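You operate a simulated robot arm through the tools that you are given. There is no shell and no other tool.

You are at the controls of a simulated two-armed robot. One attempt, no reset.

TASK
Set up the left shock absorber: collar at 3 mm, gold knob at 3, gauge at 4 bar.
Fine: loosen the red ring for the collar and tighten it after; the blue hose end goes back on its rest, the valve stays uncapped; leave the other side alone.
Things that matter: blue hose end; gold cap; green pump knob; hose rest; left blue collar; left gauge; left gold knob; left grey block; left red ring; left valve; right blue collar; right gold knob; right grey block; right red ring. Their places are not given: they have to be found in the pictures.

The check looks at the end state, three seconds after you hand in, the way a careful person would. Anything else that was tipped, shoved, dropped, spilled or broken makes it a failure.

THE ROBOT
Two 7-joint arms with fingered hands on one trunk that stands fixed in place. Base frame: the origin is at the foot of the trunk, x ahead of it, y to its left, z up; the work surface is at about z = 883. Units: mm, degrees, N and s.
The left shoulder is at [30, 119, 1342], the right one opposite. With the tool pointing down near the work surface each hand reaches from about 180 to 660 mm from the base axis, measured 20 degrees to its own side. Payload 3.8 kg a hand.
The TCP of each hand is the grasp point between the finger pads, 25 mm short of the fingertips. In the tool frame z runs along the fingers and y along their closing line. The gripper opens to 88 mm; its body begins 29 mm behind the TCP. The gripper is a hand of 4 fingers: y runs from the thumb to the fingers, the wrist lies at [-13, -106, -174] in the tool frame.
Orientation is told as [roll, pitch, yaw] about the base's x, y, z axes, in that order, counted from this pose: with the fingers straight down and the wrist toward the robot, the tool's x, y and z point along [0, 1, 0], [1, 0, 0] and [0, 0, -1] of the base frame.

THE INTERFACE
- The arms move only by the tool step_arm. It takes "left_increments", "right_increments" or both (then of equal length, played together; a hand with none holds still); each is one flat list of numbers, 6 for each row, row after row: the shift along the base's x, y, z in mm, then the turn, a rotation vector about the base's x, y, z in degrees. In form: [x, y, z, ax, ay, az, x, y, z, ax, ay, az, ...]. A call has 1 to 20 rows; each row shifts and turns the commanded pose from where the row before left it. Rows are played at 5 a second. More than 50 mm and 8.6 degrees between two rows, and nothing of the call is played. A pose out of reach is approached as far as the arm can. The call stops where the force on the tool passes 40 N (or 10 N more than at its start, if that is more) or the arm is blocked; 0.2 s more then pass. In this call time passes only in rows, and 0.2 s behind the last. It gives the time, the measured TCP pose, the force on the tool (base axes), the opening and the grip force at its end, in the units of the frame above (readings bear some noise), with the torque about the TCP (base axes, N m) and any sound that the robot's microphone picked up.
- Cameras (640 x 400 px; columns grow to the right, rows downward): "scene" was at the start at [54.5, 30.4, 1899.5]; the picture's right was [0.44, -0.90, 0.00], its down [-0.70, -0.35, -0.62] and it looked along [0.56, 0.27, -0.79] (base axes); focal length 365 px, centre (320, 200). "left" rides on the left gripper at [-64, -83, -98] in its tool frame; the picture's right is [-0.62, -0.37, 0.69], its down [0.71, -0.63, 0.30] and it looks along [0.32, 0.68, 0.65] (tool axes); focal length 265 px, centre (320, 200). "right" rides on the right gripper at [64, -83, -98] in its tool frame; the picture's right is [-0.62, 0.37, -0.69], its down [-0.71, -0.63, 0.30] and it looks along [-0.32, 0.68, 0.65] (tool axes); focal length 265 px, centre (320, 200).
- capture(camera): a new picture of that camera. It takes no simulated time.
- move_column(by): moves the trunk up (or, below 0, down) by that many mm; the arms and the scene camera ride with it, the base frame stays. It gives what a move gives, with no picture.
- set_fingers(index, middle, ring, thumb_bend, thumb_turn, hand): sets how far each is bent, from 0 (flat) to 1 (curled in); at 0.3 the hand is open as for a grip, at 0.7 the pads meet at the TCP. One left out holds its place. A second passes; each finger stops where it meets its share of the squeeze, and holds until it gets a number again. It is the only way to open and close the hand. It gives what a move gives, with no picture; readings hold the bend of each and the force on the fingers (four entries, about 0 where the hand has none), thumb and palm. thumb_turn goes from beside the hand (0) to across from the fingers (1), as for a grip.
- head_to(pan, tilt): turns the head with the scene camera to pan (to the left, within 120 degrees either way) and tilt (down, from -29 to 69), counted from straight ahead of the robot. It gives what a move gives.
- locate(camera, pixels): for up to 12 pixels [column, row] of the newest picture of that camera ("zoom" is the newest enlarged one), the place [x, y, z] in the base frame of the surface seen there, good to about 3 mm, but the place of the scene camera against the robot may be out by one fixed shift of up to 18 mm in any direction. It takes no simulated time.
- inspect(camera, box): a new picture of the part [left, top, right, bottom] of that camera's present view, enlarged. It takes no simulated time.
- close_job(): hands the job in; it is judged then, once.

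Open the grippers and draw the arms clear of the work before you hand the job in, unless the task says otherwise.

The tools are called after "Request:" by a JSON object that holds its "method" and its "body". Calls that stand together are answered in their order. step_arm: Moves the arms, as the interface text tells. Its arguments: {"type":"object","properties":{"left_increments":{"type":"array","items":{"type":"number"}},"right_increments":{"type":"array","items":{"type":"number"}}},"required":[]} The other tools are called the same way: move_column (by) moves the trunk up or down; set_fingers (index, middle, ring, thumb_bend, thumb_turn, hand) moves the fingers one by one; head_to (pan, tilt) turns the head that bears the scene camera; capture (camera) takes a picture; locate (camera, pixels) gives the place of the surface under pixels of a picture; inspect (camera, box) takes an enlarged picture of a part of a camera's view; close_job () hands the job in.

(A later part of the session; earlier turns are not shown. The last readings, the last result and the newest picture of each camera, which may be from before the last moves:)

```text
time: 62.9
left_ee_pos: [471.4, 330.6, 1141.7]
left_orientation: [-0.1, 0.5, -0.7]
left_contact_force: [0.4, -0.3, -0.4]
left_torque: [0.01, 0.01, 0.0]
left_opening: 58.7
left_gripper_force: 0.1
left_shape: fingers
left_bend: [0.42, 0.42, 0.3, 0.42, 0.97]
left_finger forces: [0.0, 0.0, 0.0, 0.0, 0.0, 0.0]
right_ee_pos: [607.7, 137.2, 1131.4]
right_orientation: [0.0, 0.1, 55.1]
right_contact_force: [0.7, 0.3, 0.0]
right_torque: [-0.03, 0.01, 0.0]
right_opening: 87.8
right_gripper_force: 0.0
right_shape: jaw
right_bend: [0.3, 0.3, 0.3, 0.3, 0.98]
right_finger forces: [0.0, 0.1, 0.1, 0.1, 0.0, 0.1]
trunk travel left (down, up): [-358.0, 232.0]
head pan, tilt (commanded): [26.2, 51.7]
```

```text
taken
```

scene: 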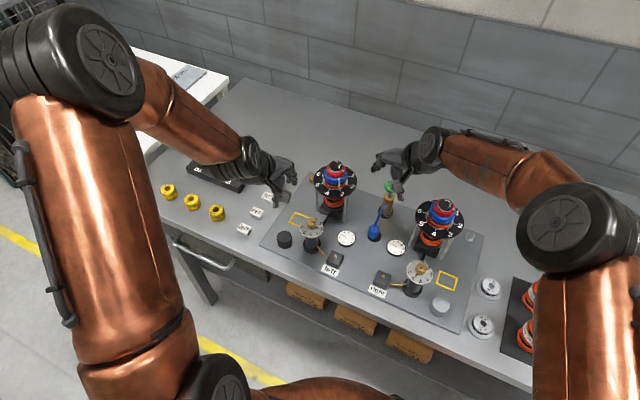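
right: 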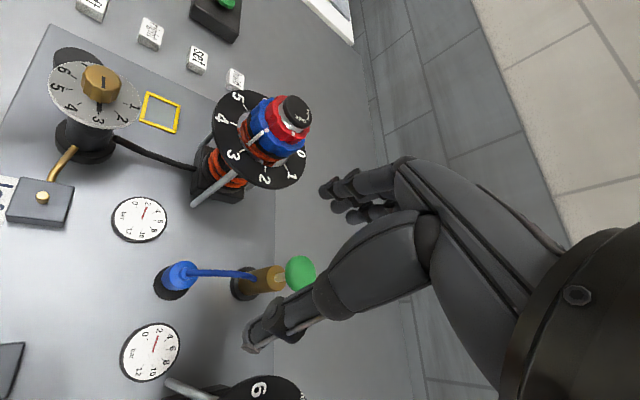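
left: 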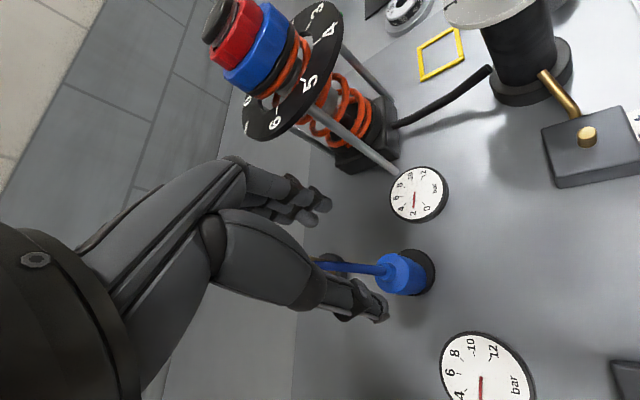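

The right hand is above the hose end (seen at about (180, 275) in its picture). I zoom and locate the hose end with the right camera.

Request:
{"method": "inspect", "body": {"camera": "right", "box": [130, 230, 290, 330]}}

Request:
{"method": "locate", "body": {"camera": "zoom", "pixels": [[205, 170], [190, 145], [175, 175], [195, 205], [215, 150], [225, 200], [170, 150], [140, 210], [210, 240], [170, 235], [300, 172], [400, 170]]}}

```text
4.00 times, centred on (210, 280) of right
```

zoom: 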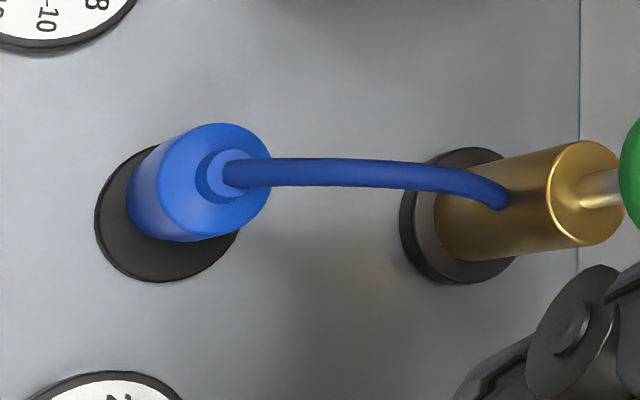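

```text
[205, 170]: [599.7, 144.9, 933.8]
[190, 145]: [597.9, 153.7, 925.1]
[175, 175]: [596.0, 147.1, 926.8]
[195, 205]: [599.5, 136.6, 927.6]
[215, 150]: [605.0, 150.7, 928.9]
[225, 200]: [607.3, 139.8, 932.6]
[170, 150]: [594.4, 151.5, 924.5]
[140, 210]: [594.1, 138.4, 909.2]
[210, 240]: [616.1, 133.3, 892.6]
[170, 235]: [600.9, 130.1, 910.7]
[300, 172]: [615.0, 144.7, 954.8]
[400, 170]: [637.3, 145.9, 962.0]
```

The hose-end centre is about (602.5, 143.5). I pre-shape the right hand (ring finger open) and descend to z 1008 first, recentring by (-2.7, +4.6).

Request:
{"method": "set_fingers", "body": {"hand": "right", "index": 0.42, "middle": 0.42, "ring": 0.28, "thumb_bend": 0.42}}

Request:
{"method": "step_arm", "body": {"right_increments": [-0.9, 1.5, -41, 0, 0, 0, -0.9, 1.5, -41, 0, 0, 0, -0.9, 1.6, -41, 0, 0, 0]}}

Request:
{"method": "capture", "body": {"camera": "right"}}

Request:
{"method": "inspect", "body": {"camera": "right", "box": [190, 180, 370, 340]}}

Request:
{"method": "inspect", "body": {"camera": "scene", "box": [330, 170, 460, 280]}}

```text
time: 63.9
left_ee_pos: [471.6, 330.2, 1142.3]
left_orientation: [-0.1, 0.3, -0.6]
left_contact_force: [-0.2, -0.4, -0.5]
left_torque: [0.0, 0.0, -0.01]
left_opening: 59.0
left_gripper_force: 0.1
left_shape: fingers
left_bend: [0.42, 0.42, 0.3, 0.42, 0.97]
left_finger forces: [0.0, 0.0, 0.0, 0.0, 0.0, 0.0]
right_ee_pos: [606.6, 135.7, 1131.2]
right_orientation: [-0.1, 0.0, 55.1]
right_contact_force: [-0.1, 0.0, -0.2]
right_torque: [-0.01, 0.01, 0.01]
right_opening: 59.5
right_gripper_force: 0.1
right_shape: fingers
right_bend: [0.42, 0.42, 0.28, 0.42, 0.98]
right_finger forces: [0.0, 0.0, 0.0, 0.0, 0.0, 0.0]
trunk travel left (down, up): [-358.0, 232.0]
head pan, tilt (commanded): [26.2, 51.7]
```

```text
time: 64.7
left_ee_pos: [471.2, 331.1, 1142.5]
left_orientation: [-0.1, 0.4, -0.7]
left_contact_force: [0.3, 0.3, -0.4]
left_torque: [-0.01, 0.01, -0.01]
left_opening: 58.7
left_gripper_force: 0.1
left_shape: fingers
left_bend: [0.42, 0.42, 0.3, 0.42, 0.97]
left_finger forces: [0.0, 0.0, 0.0, 0.1, 0.1, 0.0]
right_ee_pos: [602.6, 139.4, 1006.9]
right_orientation: [0.1, 0.0, 55.0]
right_contact_force: [0.7, 0.0, -0.3]
right_torque: [0.01, 0.0, -0.02]
right_opening: 59.8
right_gripper_force: 0.1
right_shape: fingers
right_bend: [0.42, 0.42, 0.28, 0.42, 0.98]
right_finger forces: [0.0, 0.1, 0.0, 0.0, 0.0, 0.0]
trunk travel left (down, up): [-358.0, 232.0]
head pan, tilt (commanded): [26.2, 51.7]
```

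```text
taken
```

right: 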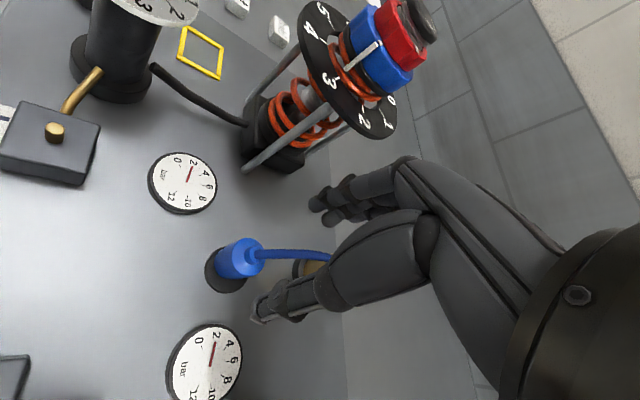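

```text
2.50 times, centred on (280, 260) of right
```

zoom: 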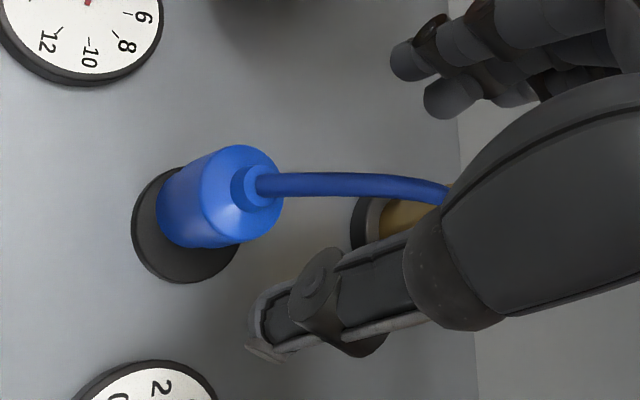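

```text
3.64 times, centred on (395, 225) of scene
```

zoom: 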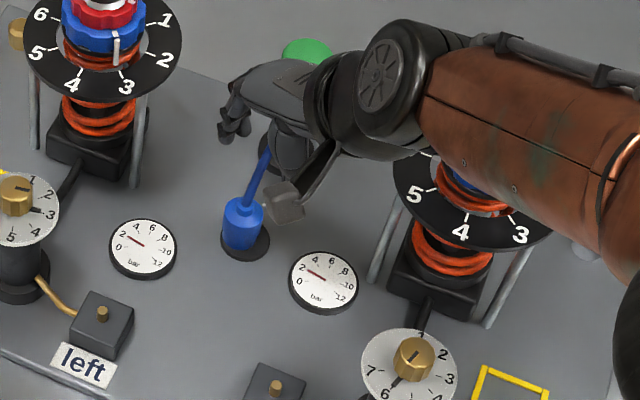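

The right forearm passes near the right tower in this view; I check its position against the tower before descending.

Request:
{"method": "capture", "body": {"camera": "scene"}}

Request:
{"method": "locate", "body": {"camera": "scene", "pixels": [[400, 190], [412, 175], [430, 190], [450, 190], [470, 185], [490, 190], [520, 195], [450, 205], [480, 215], [560, 210], [540, 170], [437, 215]]}}

```text
taken
```

scene: 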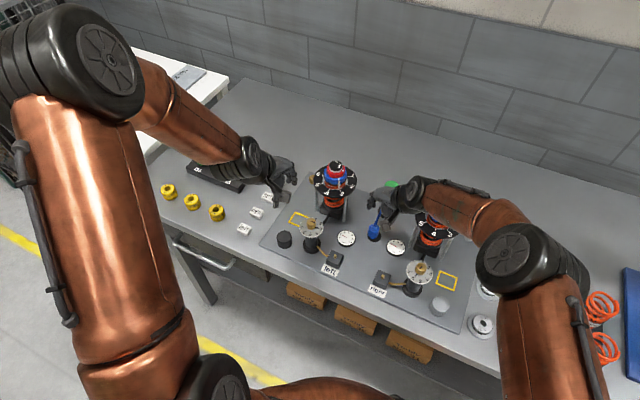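

```text
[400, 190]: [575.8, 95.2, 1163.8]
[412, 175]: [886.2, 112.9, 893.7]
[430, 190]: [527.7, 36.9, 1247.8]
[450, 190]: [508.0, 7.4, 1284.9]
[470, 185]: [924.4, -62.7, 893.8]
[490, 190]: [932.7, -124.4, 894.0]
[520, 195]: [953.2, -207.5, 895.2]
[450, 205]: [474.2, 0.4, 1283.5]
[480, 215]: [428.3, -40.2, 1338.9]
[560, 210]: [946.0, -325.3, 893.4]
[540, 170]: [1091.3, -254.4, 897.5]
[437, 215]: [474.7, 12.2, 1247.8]
```

The forearm runs back and up at x below 530, well away from the right tower. I recentre (+1.4, +2.7) and descend to z 928 around the hose end.

Request:
{"method": "step_arm", "body": {"right_increments": [1.4, 2.7, -20, 0, 0, 0, 0, 0, -20, 0, 0, 0, 0, 0, -20, 0, 0, 0, 0, 0, -10, 0, 0, 0, 0, 0, -9, 0, 0, 0]}}

Request:
{"method": "capture", "body": {"camera": "right"}}

Request:
{"method": "inspect", "body": {"camera": "right", "box": [220, 180, 370, 320]}}

Request:
{"method": "inspect", "body": {"camera": "scene", "box": [340, 190, 420, 260]}}

```text
time: 65.9
left_ee_pos: [471.5, 331.2, 1142.7]
left_orientation: [-0.1, 0.3, -0.6]
left_contact_force: [1.0, 0.9, 0.8]
left_torque: [0.02, 0.02, -0.01]
left_opening: 59.0
left_gripper_force: 0.1
left_shape: fingers
left_bend: [0.42, 0.42, 0.3, 0.42, 0.97]
left_finger forces: [0.1, 0.0, 0.0, 0.1, 0.0, 0.0]
right_ee_pos: [602.6, 143.7, 928.7]
right_orientation: [0.0, 0.0, 55.0]
right_contact_force: [-0.2, -0.8, 0.0]
right_torque: [0.01, -0.01, 0.01]
right_opening: 59.8
right_gripper_force: 0.0
right_shape: fingers
right_bend: [0.42, 0.42, 0.28, 0.42, 0.98]
right_finger forces: [0.0, 0.0, 0.0, 0.0, 0.1, 0.0]
trunk travel left (down, up): [-358.0, 232.0]
head pan, tilt (commanded): [26.2, 51.7]
```

```text
taken
```

right: 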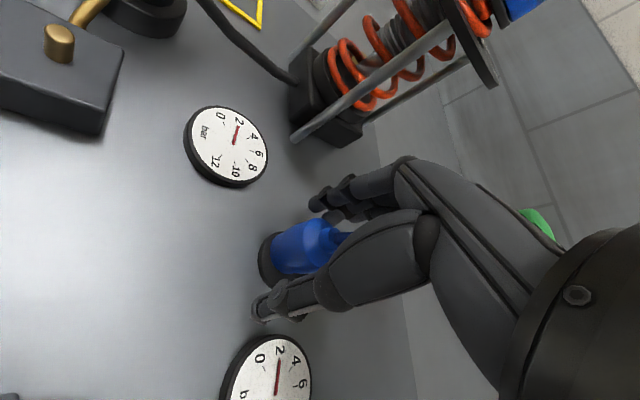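

```text
2.86 times, centred on (295, 250) of right
```

zoom: 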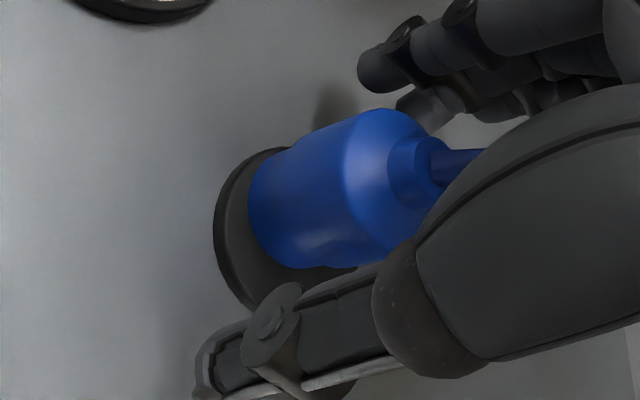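

```text
5.71 times, centred on (380, 225) of scene
```

zoom: 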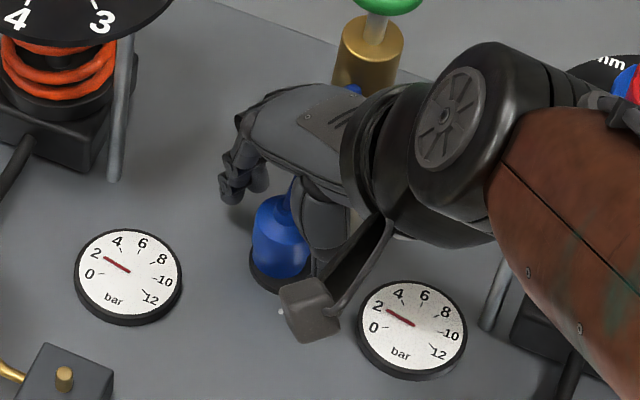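

The hose end is about 4 mm nearer the thumb; I shift the hand by (-2.3, -3.3) to centre it, then close.

Request:
{"method": "step_arm", "body": {"right_increments": [-2.3, -3.3, 0, 0, 0, 0]}}

Request:
{"method": "set_fingers", "body": {"hand": "right", "index": 0.7, "middle": 0.7, "thumb_bend": 0.7}}

Request:
{"method": "capture", "body": {"camera": "right"}}

Request:
{"method": "inspect", "body": {"camera": "right", "box": [220, 180, 370, 320]}}

```text
time: 66.3
left_ee_pos: [471.5, 330.1, 1143.2]
left_orientation: [-0.1, 0.3, -0.7]
left_contact_force: [0.4, 0.3, -0.6]
left_torque: [-0.01, 0.0, -0.02]
left_opening: 58.8
left_gripper_force: 0.0
left_shape: fingers
left_bend: [0.42, 0.42, 0.3, 0.42, 0.97]
left_finger forces: [0.0, 0.0, 0.0, 0.0, 0.1, 0.0]
right_ee_pos: [599.5, 140.7, 930.1]
right_orientation: [-0.1, -0.1, 55.1]
right_contact_force: [0.3, 0.2, 0.4]
right_torque: [0.02, 0.0, 0.01]
right_opening: 59.7
right_gripper_force: 0.1
right_shape: fingers
right_bend: [0.42, 0.42, 0.28, 0.42, 0.98]
right_finger forces: [0.0, 0.0, 0.0, 0.0, 0.1, 0.1]
trunk travel left (down, up): [-358.0, 232.0]
head pan, tilt (commanded): [26.2, 51.7]
```

```text
time: 67.3
left_ee_pos: [472.4, 330.0, 1142.6]
left_orientation: [-0.1, 0.3, -0.7]
left_contact_force: [-1.1, 0.0, 0.1]
left_torque: [0.03, 0.01, -0.01]
left_opening: 58.9
left_gripper_force: 0.0
left_shape: fingers
left_bend: [0.42, 0.42, 0.3, 0.42, 0.97]
left_finger forces: [0.1, 0.0, 0.1, 0.0, 0.1, 0.1]
right_ee_pos: [599.8, 140.8, 929.6]
right_orientation: [0.0, 0.0, 55.2]
right_contact_force: [-0.3, 0.0, 0.4]
right_torque: [0.0, 0.0, 0.01]
right_opening: 19.1
right_gripper_force: 8.8
right_shape: fingers
right_bend: [0.62, 0.64, 0.28, 0.6, 0.96]
right_finger forces: [4.2, 4.4, 0.1, 0.0, 8.3, 0.0]
trunk travel left (down, up): [-358.0, 232.0]
head pan, tilt (commanded): [26.2, 51.7]
```

```text
taken
```

right: 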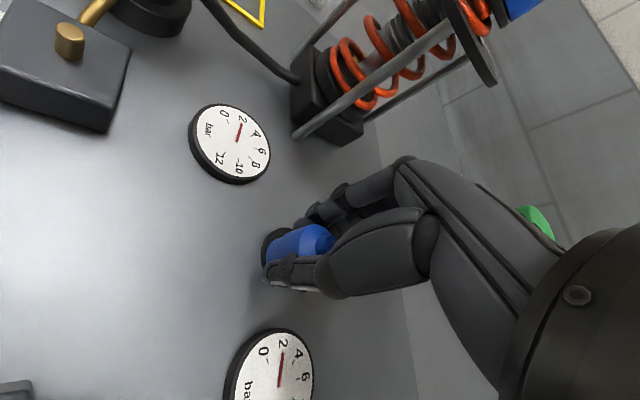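

```text
2.86 times, centred on (295, 250) of right
```

zoom: 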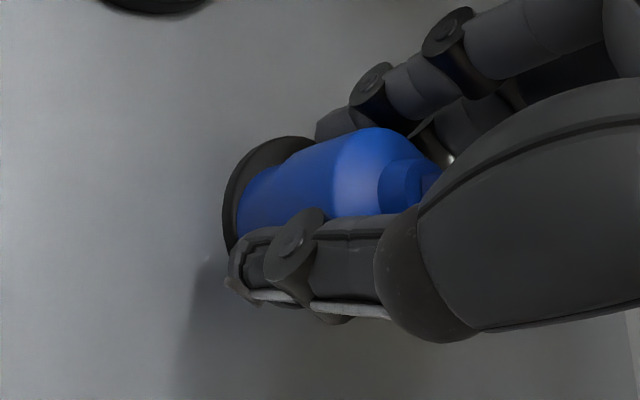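

The right hand holds the hose end (4.2, 4.4, 8.3 N). I lift it 60 mm and carry it toward the left valve at (482, 202), turning 17° so the hose keeps its relation to the hand.

Request:
{"method": "step_arm", "body": {"right_increments": [0, 0, 8, 0, 0, 0, 0, 0, 16, 0, 0, 0, 0, 0, 18, 0, 0, 0, 0, 0, 18, 0, 0, 0, -20, 10, 0, 0, 0, -3.4, -24, 12, 0, 0, 0, -3.4, -24, 12, 0, 0, 0, -3.4, -24, 12, 0, 0, 0, -3.4, -24, 12, 0, 0, 0, -3.4]}}

Request:
{"method": "capture", "body": {"camera": "right"}}

Request:
{"method": "inspect", "body": {"camera": "right", "box": [220, 180, 370, 320]}}

Request:
{"method": "inspect", "body": {"camera": "scene", "box": [290, 210, 410, 310]}}

```text
time: 69.3
left_ee_pos: [472.0, 331.9, 1141.1]
left_orientation: [-0.1, 0.2, -0.7]
left_contact_force: [-1.6, 1.0, -0.6]
left_torque: [-0.01, 0.02, 0.01]
left_opening: 58.8
left_gripper_force: 0.1
left_shape: fingers
left_bend: [0.42, 0.42, 0.3, 0.42, 0.97]
left_finger forces: [0.1, 0.0, 0.0, 0.1, 0.0, 0.1]
right_ee_pos: [485.2, 197.1, 992.4]
right_orientation: [-0.1, 0.0, 37.9]
right_contact_force: [-0.5, 0.0, -0.2]
right_torque: [0.01, -0.02, -0.02]
right_opening: 19.1
right_gripper_force: 8.3
right_shape: fingers
right_bend: [0.62, 0.65, 0.28, 0.6, 0.96]
right_finger forces: [4.3, 4.3, 0.1, 0.1, 8.4, 0.0]
trunk travel left (down, up): [-358.0, 232.0]
head pan, tilt (commanded): [26.2, 51.7]
```

```text
taken
```

right: 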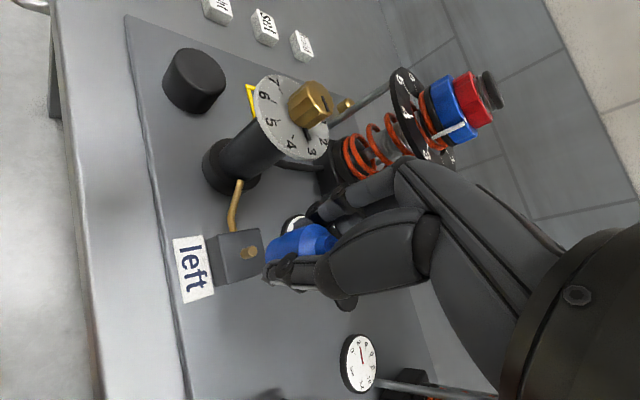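

```text
2.86 times, centred on (295, 250) of right
```

zoom: 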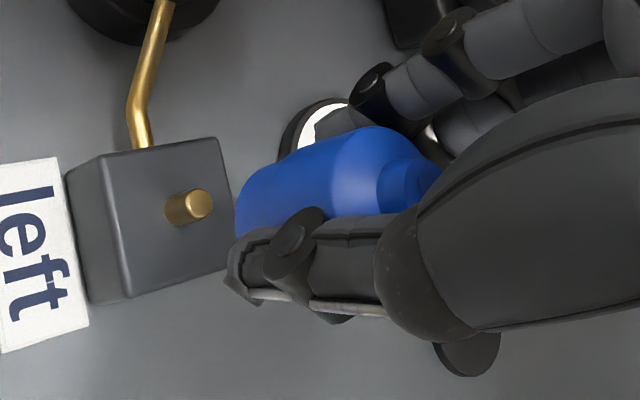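

```text
4.00 times, centred on (350, 260) of scene
```

zoom: 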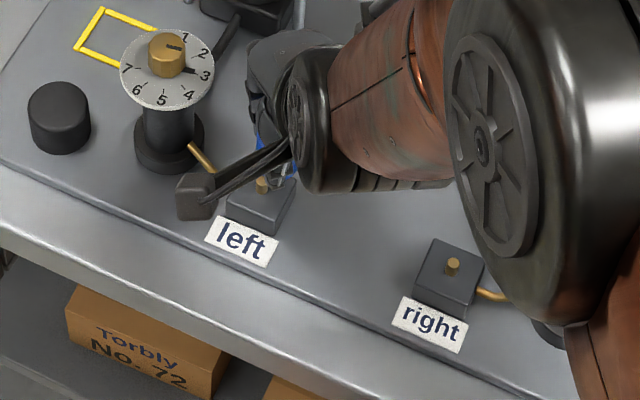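

The stub is visible at (199, 204) in the right zoom, and I estimate the hose end needs to go about (+4, +8) mm. I use the left camera as a second view of the alignment.

Request:
{"method": "capture", "body": {"camera": "left"}}

Request:
{"method": "inspect", "body": {"camera": "left", "box": [480, 120, 640, 240]}}

```text
taken
```

left: 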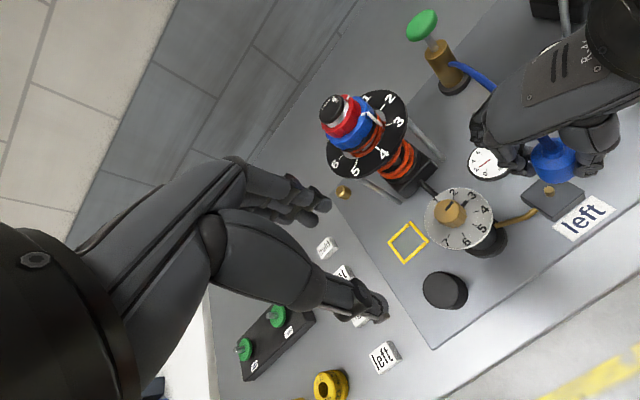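

```text
3.33 times, centred on (560, 180) of left
```

zoom: 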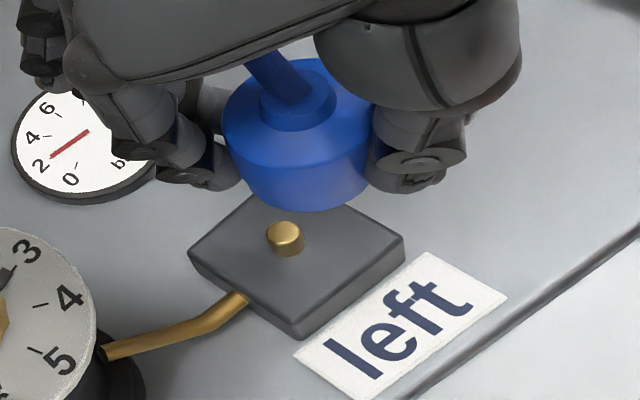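

This left-camera view shows both the hose end and the stub clearly. I zoom in closer and locate points on the hose-end rim and stub.

Request:
{"method": "inspect", "body": {"camera": "left", "box": [525, 135, 585, 205]}}

Request:
{"method": "locate", "body": {"camera": "zoom", "pixels": [[262, 267], [262, 290], [290, 150], [240, 215], [330, 225], [180, 200], [290, 225], [300, 190], [270, 70], [330, 70], [190, 130], [380, 150]]}}

```text
5.71 times, centred on (555, 170) of left
```

zoom: 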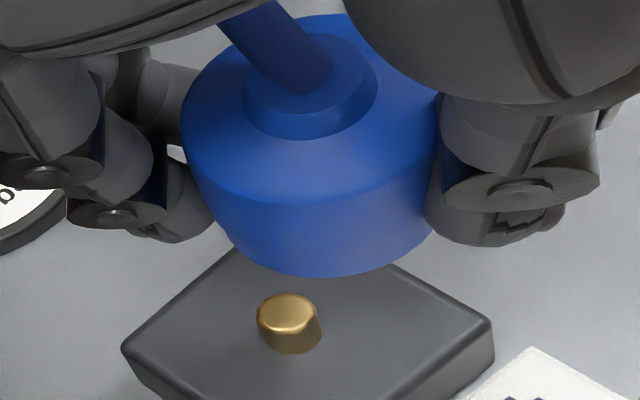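

```text
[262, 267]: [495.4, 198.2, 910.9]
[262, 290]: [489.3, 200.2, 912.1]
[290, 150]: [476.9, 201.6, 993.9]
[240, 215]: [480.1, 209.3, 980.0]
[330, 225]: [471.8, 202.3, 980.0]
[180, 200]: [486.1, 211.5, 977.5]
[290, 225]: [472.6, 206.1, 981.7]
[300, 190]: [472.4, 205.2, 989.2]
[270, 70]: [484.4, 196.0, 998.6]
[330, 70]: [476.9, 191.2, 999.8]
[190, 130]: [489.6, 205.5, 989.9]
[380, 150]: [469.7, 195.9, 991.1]
```

I locate the stub top and sides in the same zoom to get the relative offset.

Request:
{"method": "locate", "body": {"camera": "zoom", "pixels": [[288, 312], [275, 315], [300, 315], [288, 300], [288, 325], [290, 345], [312, 85], [312, 120], [260, 95], [365, 90], [200, 175], [420, 175]]}}

Request:
{"method": "locate", "body": {"camera": "zoom", "pixels": [[215, 225], [245, 250], [280, 262], [320, 270], [360, 262], [395, 250], [420, 225], [300, 250], [225, 200], [410, 200], [315, 200], [350, 240]]}}

```text
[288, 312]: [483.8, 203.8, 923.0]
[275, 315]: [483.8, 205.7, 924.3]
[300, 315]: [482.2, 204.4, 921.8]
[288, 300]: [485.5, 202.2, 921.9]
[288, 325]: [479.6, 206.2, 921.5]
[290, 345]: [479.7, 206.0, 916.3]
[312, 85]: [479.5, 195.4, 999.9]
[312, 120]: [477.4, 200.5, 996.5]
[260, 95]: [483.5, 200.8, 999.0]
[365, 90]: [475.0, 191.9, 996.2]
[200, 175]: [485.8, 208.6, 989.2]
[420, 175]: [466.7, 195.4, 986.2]
```

```text
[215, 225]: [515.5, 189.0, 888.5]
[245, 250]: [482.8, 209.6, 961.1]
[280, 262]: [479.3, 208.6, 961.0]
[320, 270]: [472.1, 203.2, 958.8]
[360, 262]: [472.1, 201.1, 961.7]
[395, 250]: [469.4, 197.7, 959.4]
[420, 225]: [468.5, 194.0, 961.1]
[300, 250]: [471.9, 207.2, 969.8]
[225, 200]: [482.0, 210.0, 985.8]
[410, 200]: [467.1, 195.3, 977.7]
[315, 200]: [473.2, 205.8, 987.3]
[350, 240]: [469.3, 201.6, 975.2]
```

Hose-end centre is about (480, 197) and the stub about (483.3, 204.3): I need (+3.4, +7.5), agreeing with the right camera. I move that and lower to about 8 mm above the stub, then re-check.

Request:
{"method": "step_arm", "body": {"right_increments": [1.7, 3.8, -8, 0, 0, 0, 1.7, 3.7, -8, 0, 0, 0, 0, 0, -8, 0, 0, 0]}}

Request:
{"method": "inspect", "body": {"camera": "left", "box": [525, 135, 585, 205]}}

Request:
{"method": "capture", "body": {"camera": "right"}}

Request:
{"method": "inspect", "body": {"camera": "right", "box": [220, 180, 370, 320]}}

```text
time: 70.1
left_ee_pos: [470.7, 329.8, 1142.6]
left_orientation: [-0.2, 0.3, -0.7]
left_contact_force: [-0.6, -0.8, -0.2]
left_torque: [-0.01, 0.01, -0.02]
left_opening: 58.9
left_gripper_force: 0.1
left_shape: fingers
left_bend: [0.42, 0.42, 0.3, 0.42, 0.97]
left_finger forces: [0.0, 0.1, 0.0, 0.1, 0.0, 0.1]
right_ee_pos: [488.8, 205.6, 966.5]
right_orientation: [0.0, 0.0, 37.9]
right_contact_force: [0.3, 0.0, -1.5]
right_torque: [0.02, -0.01, 0.01]
right_opening: 19.0
right_gripper_force: 8.3
right_shape: fingers
right_bend: [0.62, 0.65, 0.28, 0.6, 0.96]
right_finger forces: [4.3, 4.3, 0.1, 0.1, 8.5, 0.0]
trunk travel left (down, up): [-358.0, 232.0]
head pan, tilt (commanded): [26.2, 51.7]
```

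```text
5.71 times, centred on (555, 170) of left
```

zoom: 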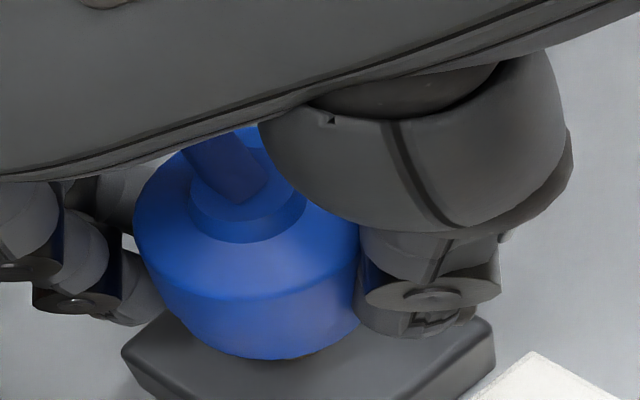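

```text
taken
```

right: 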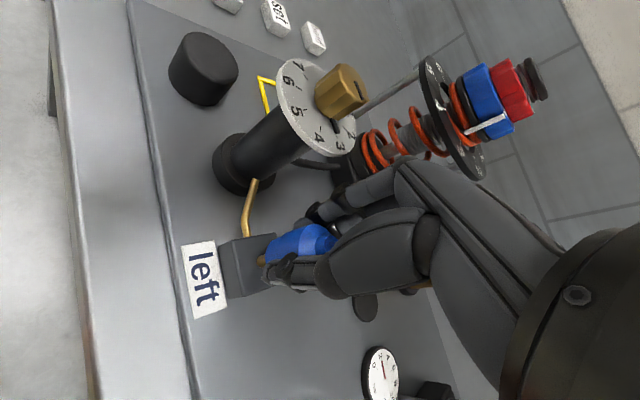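

```text
2.86 times, centred on (295, 250) of right
```

zoom: 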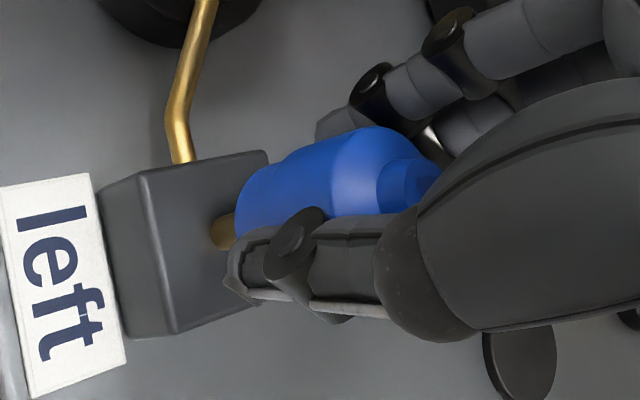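

Both views agree within about 1 mm; I correct (-0.6, +1.0) and lower in small steps, watching the force.

Request:
{"method": "step_arm", "body": {"right_increments": [-0.6, 1.0, 0, 0, 0, 0, 0, 0, -3, 0, 0, 0, 0, 0, -3, 0, 0, 0, 0, 0, -2, 0, 0, 0, 0, 0, -2, 0, 0, 0]}}

Request:
{"method": "inspect", "body": {"camera": "right", "box": [220, 180, 370, 320]}}

Request:
{"method": "inspect", "body": {"camera": "left", "box": [525, 135, 585, 205]}}

```text
time: 71.3
left_ee_pos: [471.3, 331.5, 1141.2]
left_orientation: [-0.1, 0.3, -0.7]
left_contact_force: [-0.5, 0.6, 0.0]
left_torque: [0.0, 0.02, -0.01]
left_opening: 58.7
left_gripper_force: 0.0
left_shape: fingers
left_bend: [0.42, 0.42, 0.3, 0.42, 0.97]
left_finger forces: [0.0, 0.0, 0.0, 0.0, 0.1, 0.1]
right_ee_pos: [487.1, 207.4, 955.9]
right_orientation: [-0.1, 0.0, 38.0]
right_contact_force: [0.3, 0.6, -1.3]
right_torque: [0.01, 0.0, 0.01]
right_opening: 19.1
right_gripper_force: 8.2
right_shape: fingers
right_bend: [0.62, 0.65, 0.28, 0.6, 0.96]
right_finger forces: [4.3, 4.3, 0.0, 0.0, 8.4, 0.0]
trunk travel left (down, up): [-358.0, 232.0]
head pan, tilt (commanded): [26.2, 51.7]
```

```text
2.86 times, centred on (295, 250) of right
```

zoom: 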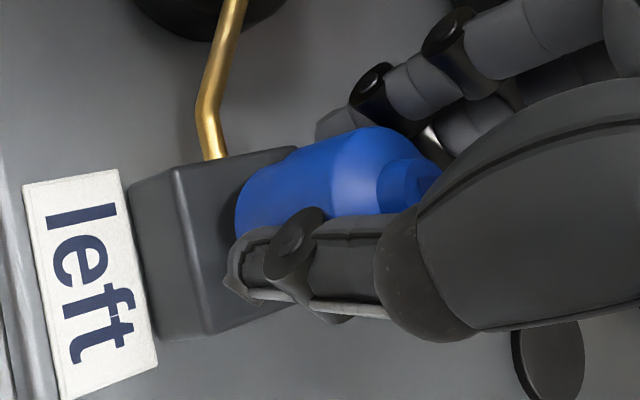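

```text
5.71 times, centred on (555, 170) of left
```

zoom: 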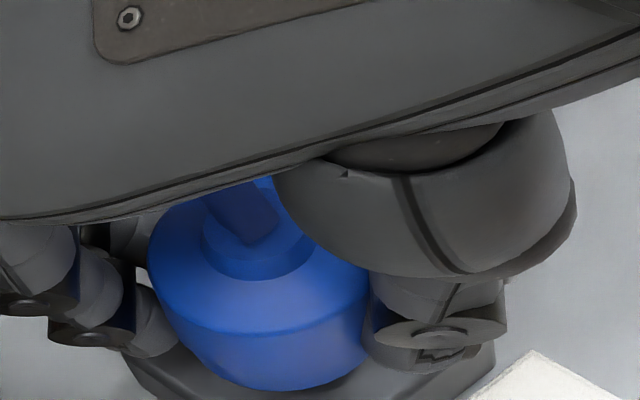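

No contact force with the bottom already below the stub top, so the socket seems to be over the stub. I continue down 8 mm in 2 mm steps.

Request:
{"method": "step_arm", "body": {"right_increments": [0, 0, -2, 0, 0, 0, 0, 0, -2, 0, 0, 0, 0, 0, -2, 0, 0, 0, 0, 0, -2, 0, 0, 0]}}

Request:
{"method": "inspect", "body": {"camera": "right", "box": [220, 180, 370, 320]}}

Request:
{"method": "inspect", "body": {"camera": "left", "box": [525, 135, 585, 205]}}

```text
time: 72.3
left_ee_pos: [471.4, 330.3, 1142.1]
left_orientation: [-0.1, 0.3, -0.8]
left_contact_force: [-0.6, -0.6, -0.5]
left_torque: [-0.01, -0.01, 0.01]
left_opening: 58.8
left_gripper_force: 0.1
left_shape: fingers
left_bend: [0.42, 0.42, 0.3, 0.42, 0.97]
left_finger forces: [0.0, 0.0, 0.0, 0.0, 0.1, 0.0]
right_ee_pos: [487.5, 207.8, 947.5]
right_orientation: [0.1, -0.1, 38.1]
right_contact_force: [0.0, 0.5, -1.3]
right_torque: [0.01, -0.01, -0.01]
right_opening: 19.0
right_gripper_force: 8.5
right_shape: fingers
right_bend: [0.62, 0.65, 0.28, 0.6, 0.96]
right_finger forces: [4.3, 4.2, 0.0, 0.1, 8.4, 0.0]
trunk travel left (down, up): [-358.0, 232.0]
head pan, tilt (commanded): [26.2, 51.7]
```

```text
2.86 times, centred on (295, 250) of right
```

zoom: 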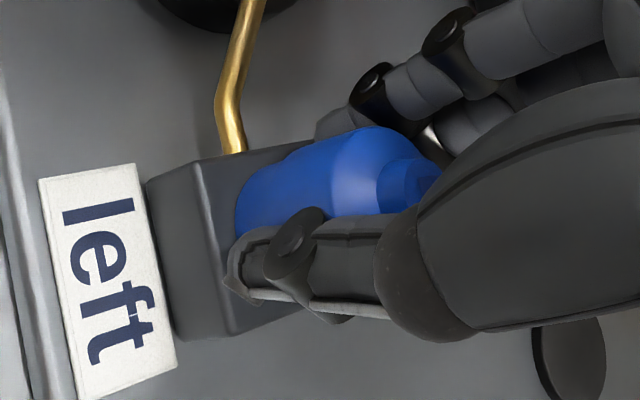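

```text
5.71 times, centred on (555, 170) of left
```

zoom: 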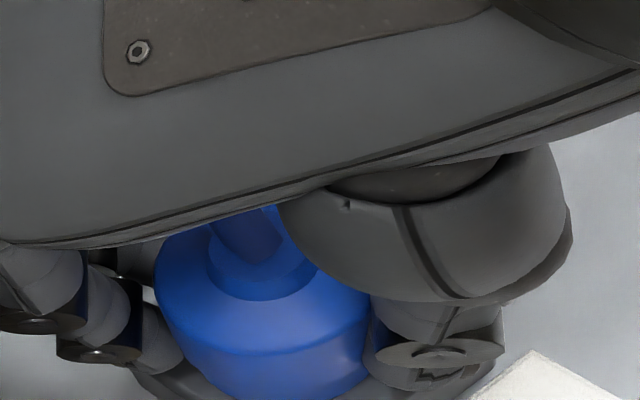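

Still no force at a bottom height of about 912; I lower in 1 mm steps until I feel the block.

Request:
{"method": "step_arm", "body": {"right_increments": [0, 0, -1, 0, 0, 0, 0, 0, -1, 0, 0, 0]}}

```text
time: 72.9
left_ee_pos: [470.9, 330.3, 1142.6]
left_orientation: [-0.1, 0.3, -0.8]
left_contact_force: [-0.1, 0.0, -0.7]
left_torque: [0.04, -0.01, 0.0]
left_opening: 58.7
left_gripper_force: 0.0
left_shape: fingers
left_bend: [0.42, 0.42, 0.3, 0.42, 0.97]
left_finger forces: [0.0, 0.0, 0.0, 0.1, 0.0, 0.0]
right_ee_pos: [485.8, 207.3, 946.9]
right_orientation: [-0.1, -0.2, 38.0]
right_contact_force: [0.4, 2.3, 1.7]
right_torque: [0.01, 0.03, 0.0]
right_opening: 18.7
right_gripper_force: 8.7
right_shape: fingers
right_bend: [0.62, 0.65, 0.28, 0.6, 0.96]
right_finger forces: [4.7, 4.5, 0.0, 0.0, 8.5, 0.0]
trunk travel left (down, up): [-358.0, 232.0]
head pan, tilt (commanded): [26.2, 51.7]
```

Contact begins (force z now +1.7). I press 2 mm further to seat it.

Request:
{"method": "step_arm", "body": {"right_increments": [0, 0, -1, 0, 0, 0, 0, 0, -1, 0, 0, 0]}}

Request:
{"method": "inspect", "body": {"camera": "left", "box": [500, 135, 600, 225]}}

Request:
{"method": "inspect", "body": {"camera": "right", "box": [200, 170, 370, 320]}}

```text
time: 73.5
left_ee_pos: [471.0, 330.4, 1142.5]
left_orientation: [-0.1, 0.3, -0.7]
left_contact_force: [-0.2, 0.4, 0.8]
left_torque: [0.0, -0.01, -0.01]
left_opening: 59.1
left_gripper_force: 0.1
left_shape: fingers
left_bend: [0.42, 0.42, 0.3, 0.42, 0.97]
left_finger forces: [0.0, 0.0, 0.0, 0.0, 0.1, 0.0]
right_ee_pos: [487.0, 205.5, 945.6]
right_orientation: [0.1, -0.3, 38.1]
right_contact_force: [1.0, -0.7, 11.1]
right_torque: [-0.01, 0.08, -0.01]
right_opening: 19.0
right_gripper_force: 9.9
right_shape: fingers
right_bend: [0.63, 0.65, 0.28, 0.61, 0.96]
right_finger forces: [4.8, 5.2, 0.0, 0.1, 9.1, 0.1]
trunk travel left (down, up): [-358.0, 232.0]
head pan, tilt (commanded): [26.2, 51.7]
```

```text
4.44 times, centred on (550, 180) of left
```

zoom: 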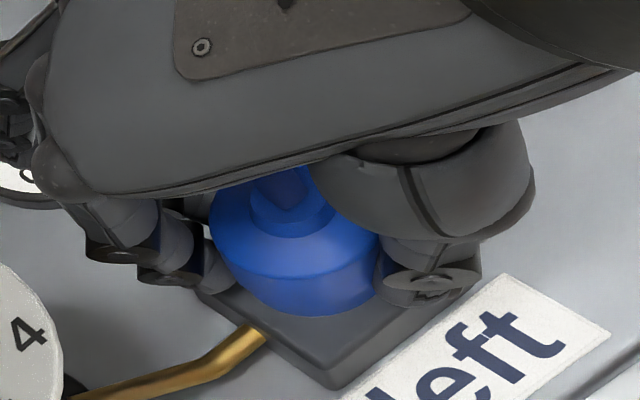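

```text
2.67 times, centred on (285, 245) of right
```

zoom: 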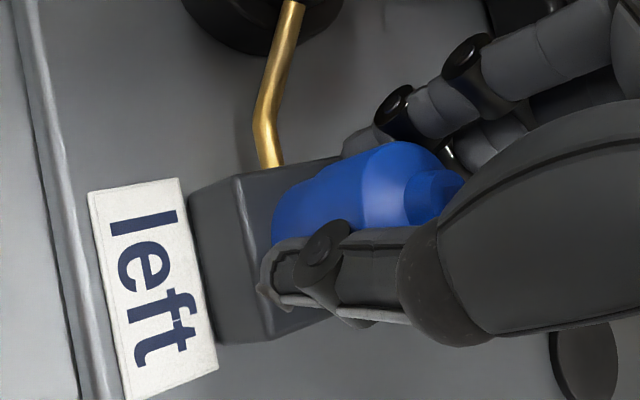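

It is seated firmly (11 N) on the block over the stub. I open the right hand and rise straight up.

Request:
{"method": "set_fingers", "body": {"hand": "right", "index": 0.42, "middle": 0.42, "thumb_bend": 0.42}}

Request:
{"method": "step_arm", "body": {"right_increments": [0, 0, 10, 0, 0, 0, 0, 0, 25, 0, 0, 0, 0, 0, 35, 0, 0, 0, 0, 0, 40, 0, 0, 0]}}

Request:
{"method": "capture", "body": {"camera": "left"}}

Request:
{"method": "inspect", "body": {"camera": "left", "box": [440, 120, 640, 260]}}

```text
time: 74.5
left_ee_pos: [471.7, 329.8, 1143.2]
left_orientation: [-0.1, 0.2, -0.7]
left_contact_force: [-1.0, 0.6, -0.1]
left_torque: [0.0, -0.02, -0.02]
left_opening: 59.0
left_gripper_force: 0.1
left_shape: fingers
left_bend: [0.42, 0.42, 0.3, 0.42, 0.97]
left_finger forces: [0.0, 0.0, 0.0, 0.0, 0.0, 0.0]
right_ee_pos: [487.8, 207.5, 944.4]
right_orientation: [0.0, 0.1, 38.1]
right_contact_force: [-0.8, 0.0, 0.6]
right_torque: [0.0, 0.0, 0.0]
right_opening: 58.6
right_gripper_force: 0.0
right_shape: fingers
right_bend: [0.42, 0.42, 0.28, 0.42, 0.97]
right_finger forces: [0.0, 0.0, 0.0, 0.1, 0.0, 0.0]
trunk travel left (down, up): [-358.0, 232.0]
head pan, tilt (commanded): [26.2, 51.7]
```

```text
time: 75.5
left_ee_pos: [471.1, 331.1, 1143.7]
left_orientation: [-0.1, 0.2, -0.8]
left_contact_force: [1.4, -0.2, 0.9]
left_torque: [-0.01, -0.01, 0.0]
left_opening: 58.9
left_gripper_force: 0.1
left_shape: fingers
left_bend: [0.42, 0.42, 0.3, 0.42, 0.97]
left_finger forces: [0.1, 0.0, 0.1, 0.0, 0.0, 0.0]
right_ee_pos: [485.1, 207.9, 1054.7]
right_orientation: [0.0, 0.0, 38.1]
right_contact_force: [-0.1, 0.0, -0.2]
right_torque: [0.0, 0.0, 0.0]
right_opening: 58.9
right_gripper_force: 0.2
right_shape: fingers
right_bend: [0.42, 0.42, 0.28, 0.42, 0.97]
right_finger forces: [0.0, 0.0, 0.0, 0.0, 0.1, 0.1]
trunk travel left (down, up): [-358.0, 232.0]
head pan, tilt (commanded): [26.2, 51.7]
```

```text
taken
```

left: 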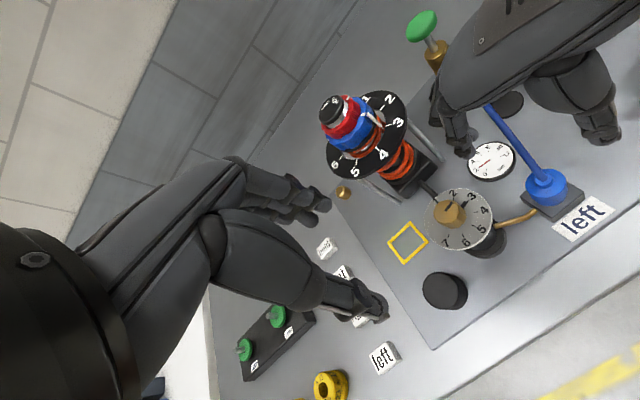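

```text
2.86 times, centred on (540, 190) of left
```

zoom: 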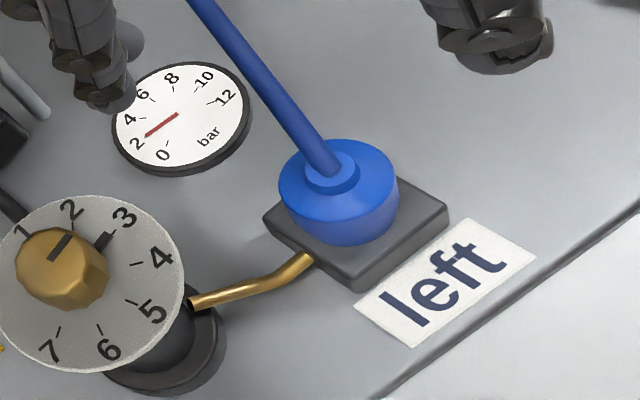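

The hose end sits squarely on the left valve. I retract the right hand, and locate the green pump knob at about (422, 25) in the left picture.

Request:
{"method": "locate", "body": {"camera": "left", "pixels": [[422, 20], [410, 25], [432, 22], [420, 35], [428, 13], [415, 15], [432, 50], [437, 60]]}}

Request:
{"method": "step_arm", "body": {"right_increments": [0, 0, 45, 0, 0, 0, 0, 0, 45, 0, 0, 0, 3, -48, 10, 0, 0, -4.7, 3, -48, 10, 0, 0, -4.7, 3, -48, 10, 0, 0, -4.7, 3, -48, 10, 0, 0, -4.7, 3, -48, 10, 0, 0, -4.7, 3, -48, 10, 0, 0, -4.7, 3, -48, 10, 0, 0, -4.7, 3, -48, 10, 0, 0, -4.7]}}

Request:
{"method": "capture", "body": {"camera": "scene"}}

Request:
{"method": "inspect", "body": {"camera": "scene", "box": [320, 190, 420, 290]}}

```text
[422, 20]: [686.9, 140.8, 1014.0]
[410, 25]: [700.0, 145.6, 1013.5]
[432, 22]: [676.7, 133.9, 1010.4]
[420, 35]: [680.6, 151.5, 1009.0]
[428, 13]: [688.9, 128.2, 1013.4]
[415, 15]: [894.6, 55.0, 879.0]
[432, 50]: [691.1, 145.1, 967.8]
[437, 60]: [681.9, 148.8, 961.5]
```

```text
time: 77.7
left_ee_pos: [471.8, 329.0, 1142.9]
left_orientation: [0.0, 0.2, -0.7]
left_contact_force: [0.3, 0.1, 0.2]
left_torque: [0.0, 0.01, -0.01]
left_opening: 59.0
left_gripper_force: 0.1
left_shape: fingers
left_bend: [0.42, 0.42, 0.3, 0.42, 0.97]
left_finger forces: [0.0, 0.0, 0.0, 0.1, 0.0, 0.1]
right_ee_pos: [512.5, -180.4, 1222.6]
right_orientation: [0.1, 0.0, 0.4]
right_contact_force: [0.2, -0.9, 1.0]
right_torque: [0.02, 0.0, 0.0]
right_opening: 58.9
right_gripper_force: 0.0
right_shape: fingers
right_bend: [0.42, 0.42, 0.28, 0.42, 0.97]
right_finger forces: [0.0, 0.0, 0.0, 0.0, 0.0, 0.0]
trunk travel left (down, up): [-358.0, 232.0]
head pan, tilt (commanded): [26.2, 51.7]
```

```text
taken
```

scene: 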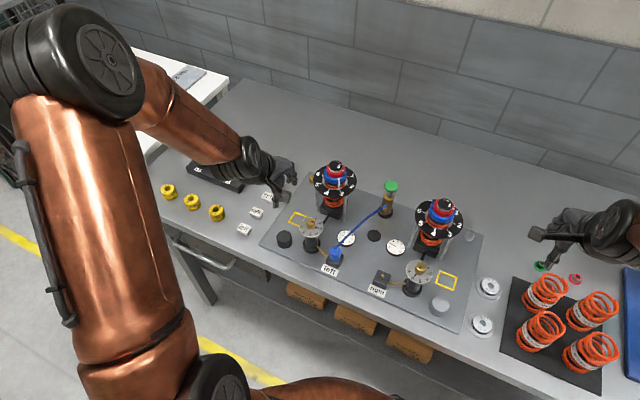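

```text
4.00 times, centred on (370, 240) of scene
```

zoom: 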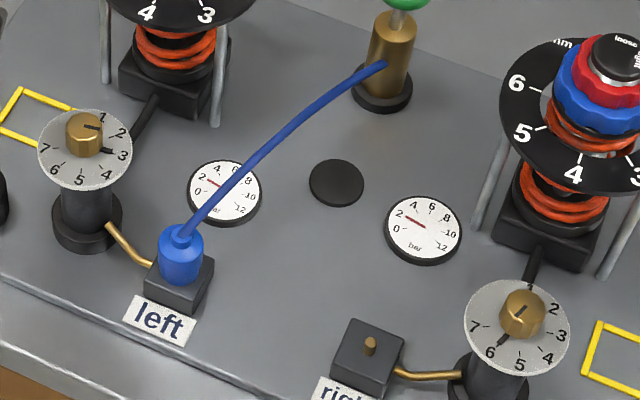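

The pump knob centre is about (687.5, 140.5), top z about 1015. I close the left hand's fingers to a point and move it over the pump, going around the left tower.

Request:
{"method": "set_fingers", "body": {"hand": "left", "index": 0.68, "middle": 0.68, "ring": 0.68, "thumb_bend": 0.68}}

Request:
{"method": "step_arm", "body": {"left_increments": [17.6, -37.8, 0, 0, 0, 0, 17.6, -37.8, 0, 0, 0, 0, 17.6, -37.8, 0, 0, 0, 0, 17.6, -37.8, 0, 0, 0, 0, 17.6, -37.8, 0, 0, 0, 0, 32, 0, -13, 0, 0, 0, 32, 0, -13, 0, 0, 0, 32, 0, -13, 0, 0, 0, 31, 0, -13, 0, 0, 0]}}

Request:
{"method": "capture", "body": {"camera": "left"}}

Request:
{"method": "capture", "body": {"camera": "scene"}}

Request:
{"method": "inspect", "body": {"camera": "scene", "box": [320, 160, 440, 290]}}

```text
time: 78.7
left_ee_pos: [471.6, 331.0, 1143.2]
left_orientation: [-0.1, 0.4, -0.7]
left_contact_force: [0.2, -0.2, 0.1]
left_torque: [-0.01, 0.02, -0.02]
left_opening: 3.0
left_gripper_force: 0.0
left_shape: fingers
left_bend: [0.68, 0.68, 0.68, 0.68, 0.97]
left_finger forces: [0.0, 0.0, 0.0, 0.0, 0.0, 0.1]
right_ee_pos: [512.2, -178.7, 1222.0]
right_orientation: [0.0, 0.1, 0.6]
right_contact_force: [-0.2, 0.9, -0.3]
right_torque: [-0.03, -0.01, 0.0]
right_opening: 58.7
right_gripper_force: 0.0
right_shape: fingers
right_bend: [0.42, 0.42, 0.28, 0.42, 0.97]
right_finger forces: [0.1, 0.0, 0.1, 0.1, 0.1, 0.0]
trunk travel left (down, up): [-358.0, 232.0]
head pan, tilt (commanded): [26.2, 51.7]
```

```text
time: 80.7
left_ee_pos: [688.8, 141.4, 1089.1]
left_orientation: [-0.2, 0.4, -0.6]
left_contact_force: [0.6, -0.2, -0.7]
left_torque: [0.01, 0.01, 0.01]
left_opening: 3.1
left_gripper_force: 0.0
left_shape: fingers
left_bend: [0.68, 0.68, 0.68, 0.68, 0.97]
left_finger forces: [0.0, 0.1, 0.0, 0.0, 0.0, 0.1]
right_ee_pos: [514.4, -178.2, 1222.1]
right_orientation: [0.0, 0.1, 0.4]
right_contact_force: [0.2, -0.2, 1.0]
right_torque: [0.01, 0.03, -0.01]
right_opening: 58.9
right_gripper_force: 0.0
right_shape: fingers
right_bend: [0.42, 0.42, 0.28, 0.42, 0.97]
right_finger forces: [0.0, 0.0, 0.0, 0.0, 0.0, 0.0]
trunk travel left (down, up): [-358.0, 232.0]
head pan, tilt (commanded): [26.2, 51.7]
```

```text
taken
```

left: 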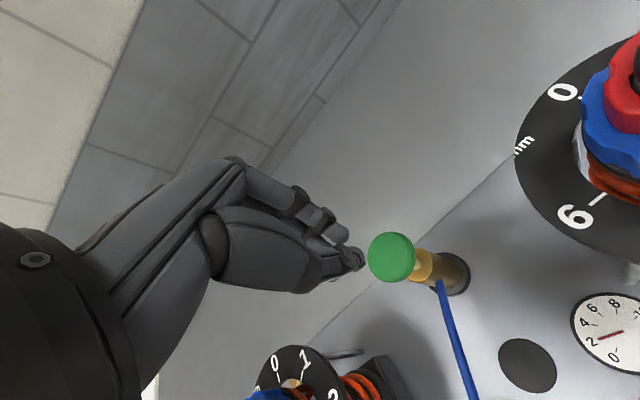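

```text
taken
```

scene: 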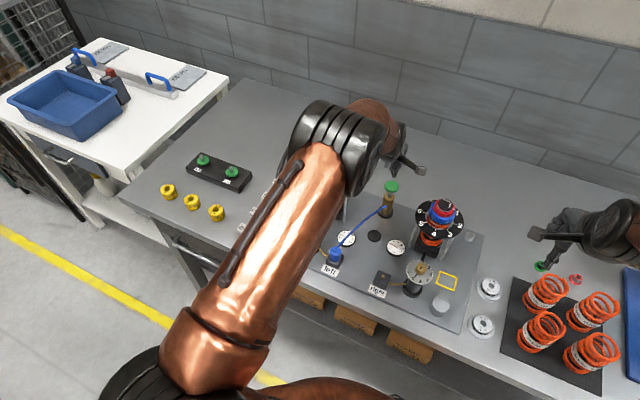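

```text
3.08 times, centred on (380, 225) of scene
```

zoom: 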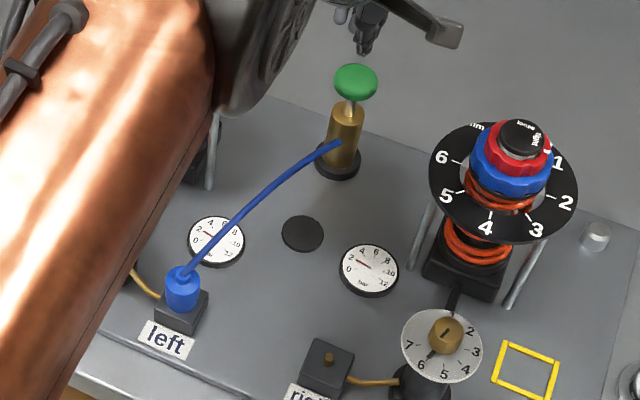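

The tips hang just above the knob. I shift y by -3.5 mm and lower to just above the knob top.

Request:
{"method": "step_arm", "body": {"left_increments": [0, -3.5, -20, 0, 0, 0, 0, 0, -20, 0, 0, 0, 0, 0, -3, 0, 0, 0, 0, 0, -3, 0, 0, 0]}}

Request:
{"method": "inspect", "body": {"camera": "scene", "box": [350, 150, 430, 230]}}

Request:
{"method": "capture", "body": {"camera": "left"}}

```text
time: 81.7
left_ee_pos: [686.0, 137.6, 1045.2]
left_orientation: [-0.2, 0.4, -0.7]
left_contact_force: [-0.6, 0.1, 0.8]
left_torque: [-0.05, 0.01, 0.0]
left_opening: 3.2
left_gripper_force: 0.0
left_shape: fingers
left_bend: [0.68, 0.68, 0.68, 0.68, 0.97]
left_finger forces: [0.0, 0.0, 0.0, 0.1, 0.0, 0.0]
right_ee_pos: [513.1, -177.8, 1222.3]
right_orientation: [0.0, 0.0, 0.5]
right_contact_force: [-0.6, 0.2, -0.8]
right_torque: [-0.05, 0.0, -0.02]
right_opening: 58.8
right_gripper_force: 0.1
right_shape: fingers
right_bend: [0.42, 0.42, 0.28, 0.42, 0.97]
right_finger forces: [0.0, 0.1, 0.0, 0.0, 0.0, 0.0]
trunk travel left (down, up): [-358.0, 232.0]
head pan, tilt (commanded): [26.2, 51.7]
```

```text
5.00 times, centred on (390, 190) of scene
```

zoom: 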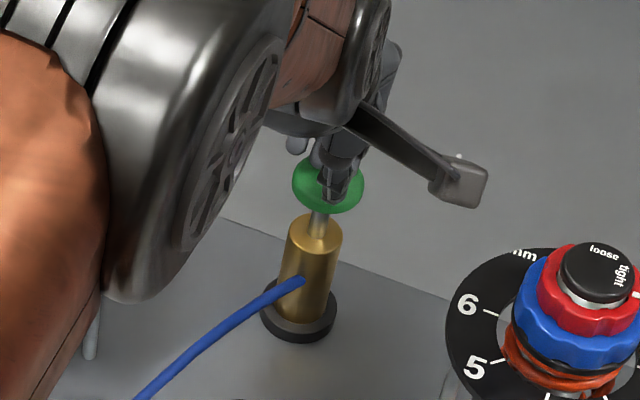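

```text
taken
```

left: 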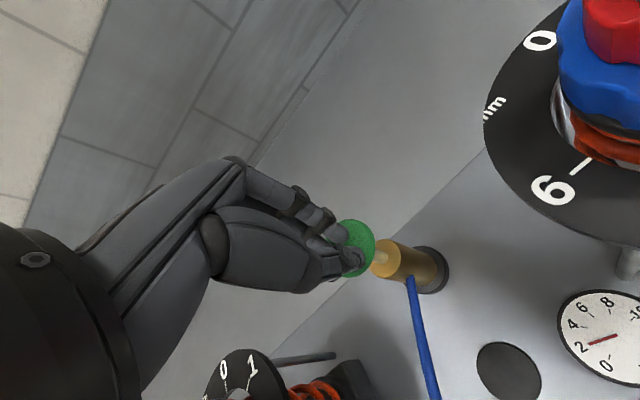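

The fingertips are over the knob. I press down in small steps and watch force and gauge.

Request:
{"method": "step_arm", "body": {"left_increments": [1, 0, -3, 0, 0, 0, 0, 0, -4, 0, 0, 0, 0, 0, -4, 0, 0, 0]}}

Request:
{"method": "inspect", "body": {"camera": "scene", "box": [330, 150, 410, 260]}}

```text
time: 82.5
left_ee_pos: [687.3, 137.9, 1033.6]
left_orientation: [0.0, 0.3, -0.8]
left_contact_force: [1.0, 1.1, 2.3]
left_torque: [0.0, -0.05, 0.01]
left_opening: 2.9
left_gripper_force: 0.9
left_shape: fingers
left_bend: [0.68, 0.68, 0.68, 0.68, 0.97]
left_finger forces: [0.4, 1.9, 0.1, 0.1, 0.0, 0.0]
right_ee_pos: [511.9, -179.4, 1223.6]
right_orientation: [0.0, 0.0, 0.6]
right_contact_force: [-0.2, -1.5, -0.1]
right_torque: [0.03, 0.02, 0.0]
right_opening: 58.8
right_gripper_force: 0.1
right_shape: fingers
right_bend: [0.42, 0.42, 0.28, 0.42, 0.97]
right_finger forces: [0.0, 0.0, 0.0, 0.0, 0.1, 0.0]
trunk travel left (down, up): [-358.0, 232.0]
head pan, tilt (commanded): [26.2, 51.7]
```

```text
3.64 times, centred on (370, 205) of scene
```

zoom: 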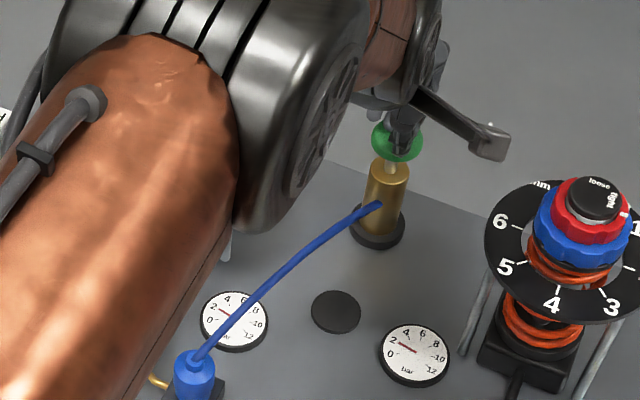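

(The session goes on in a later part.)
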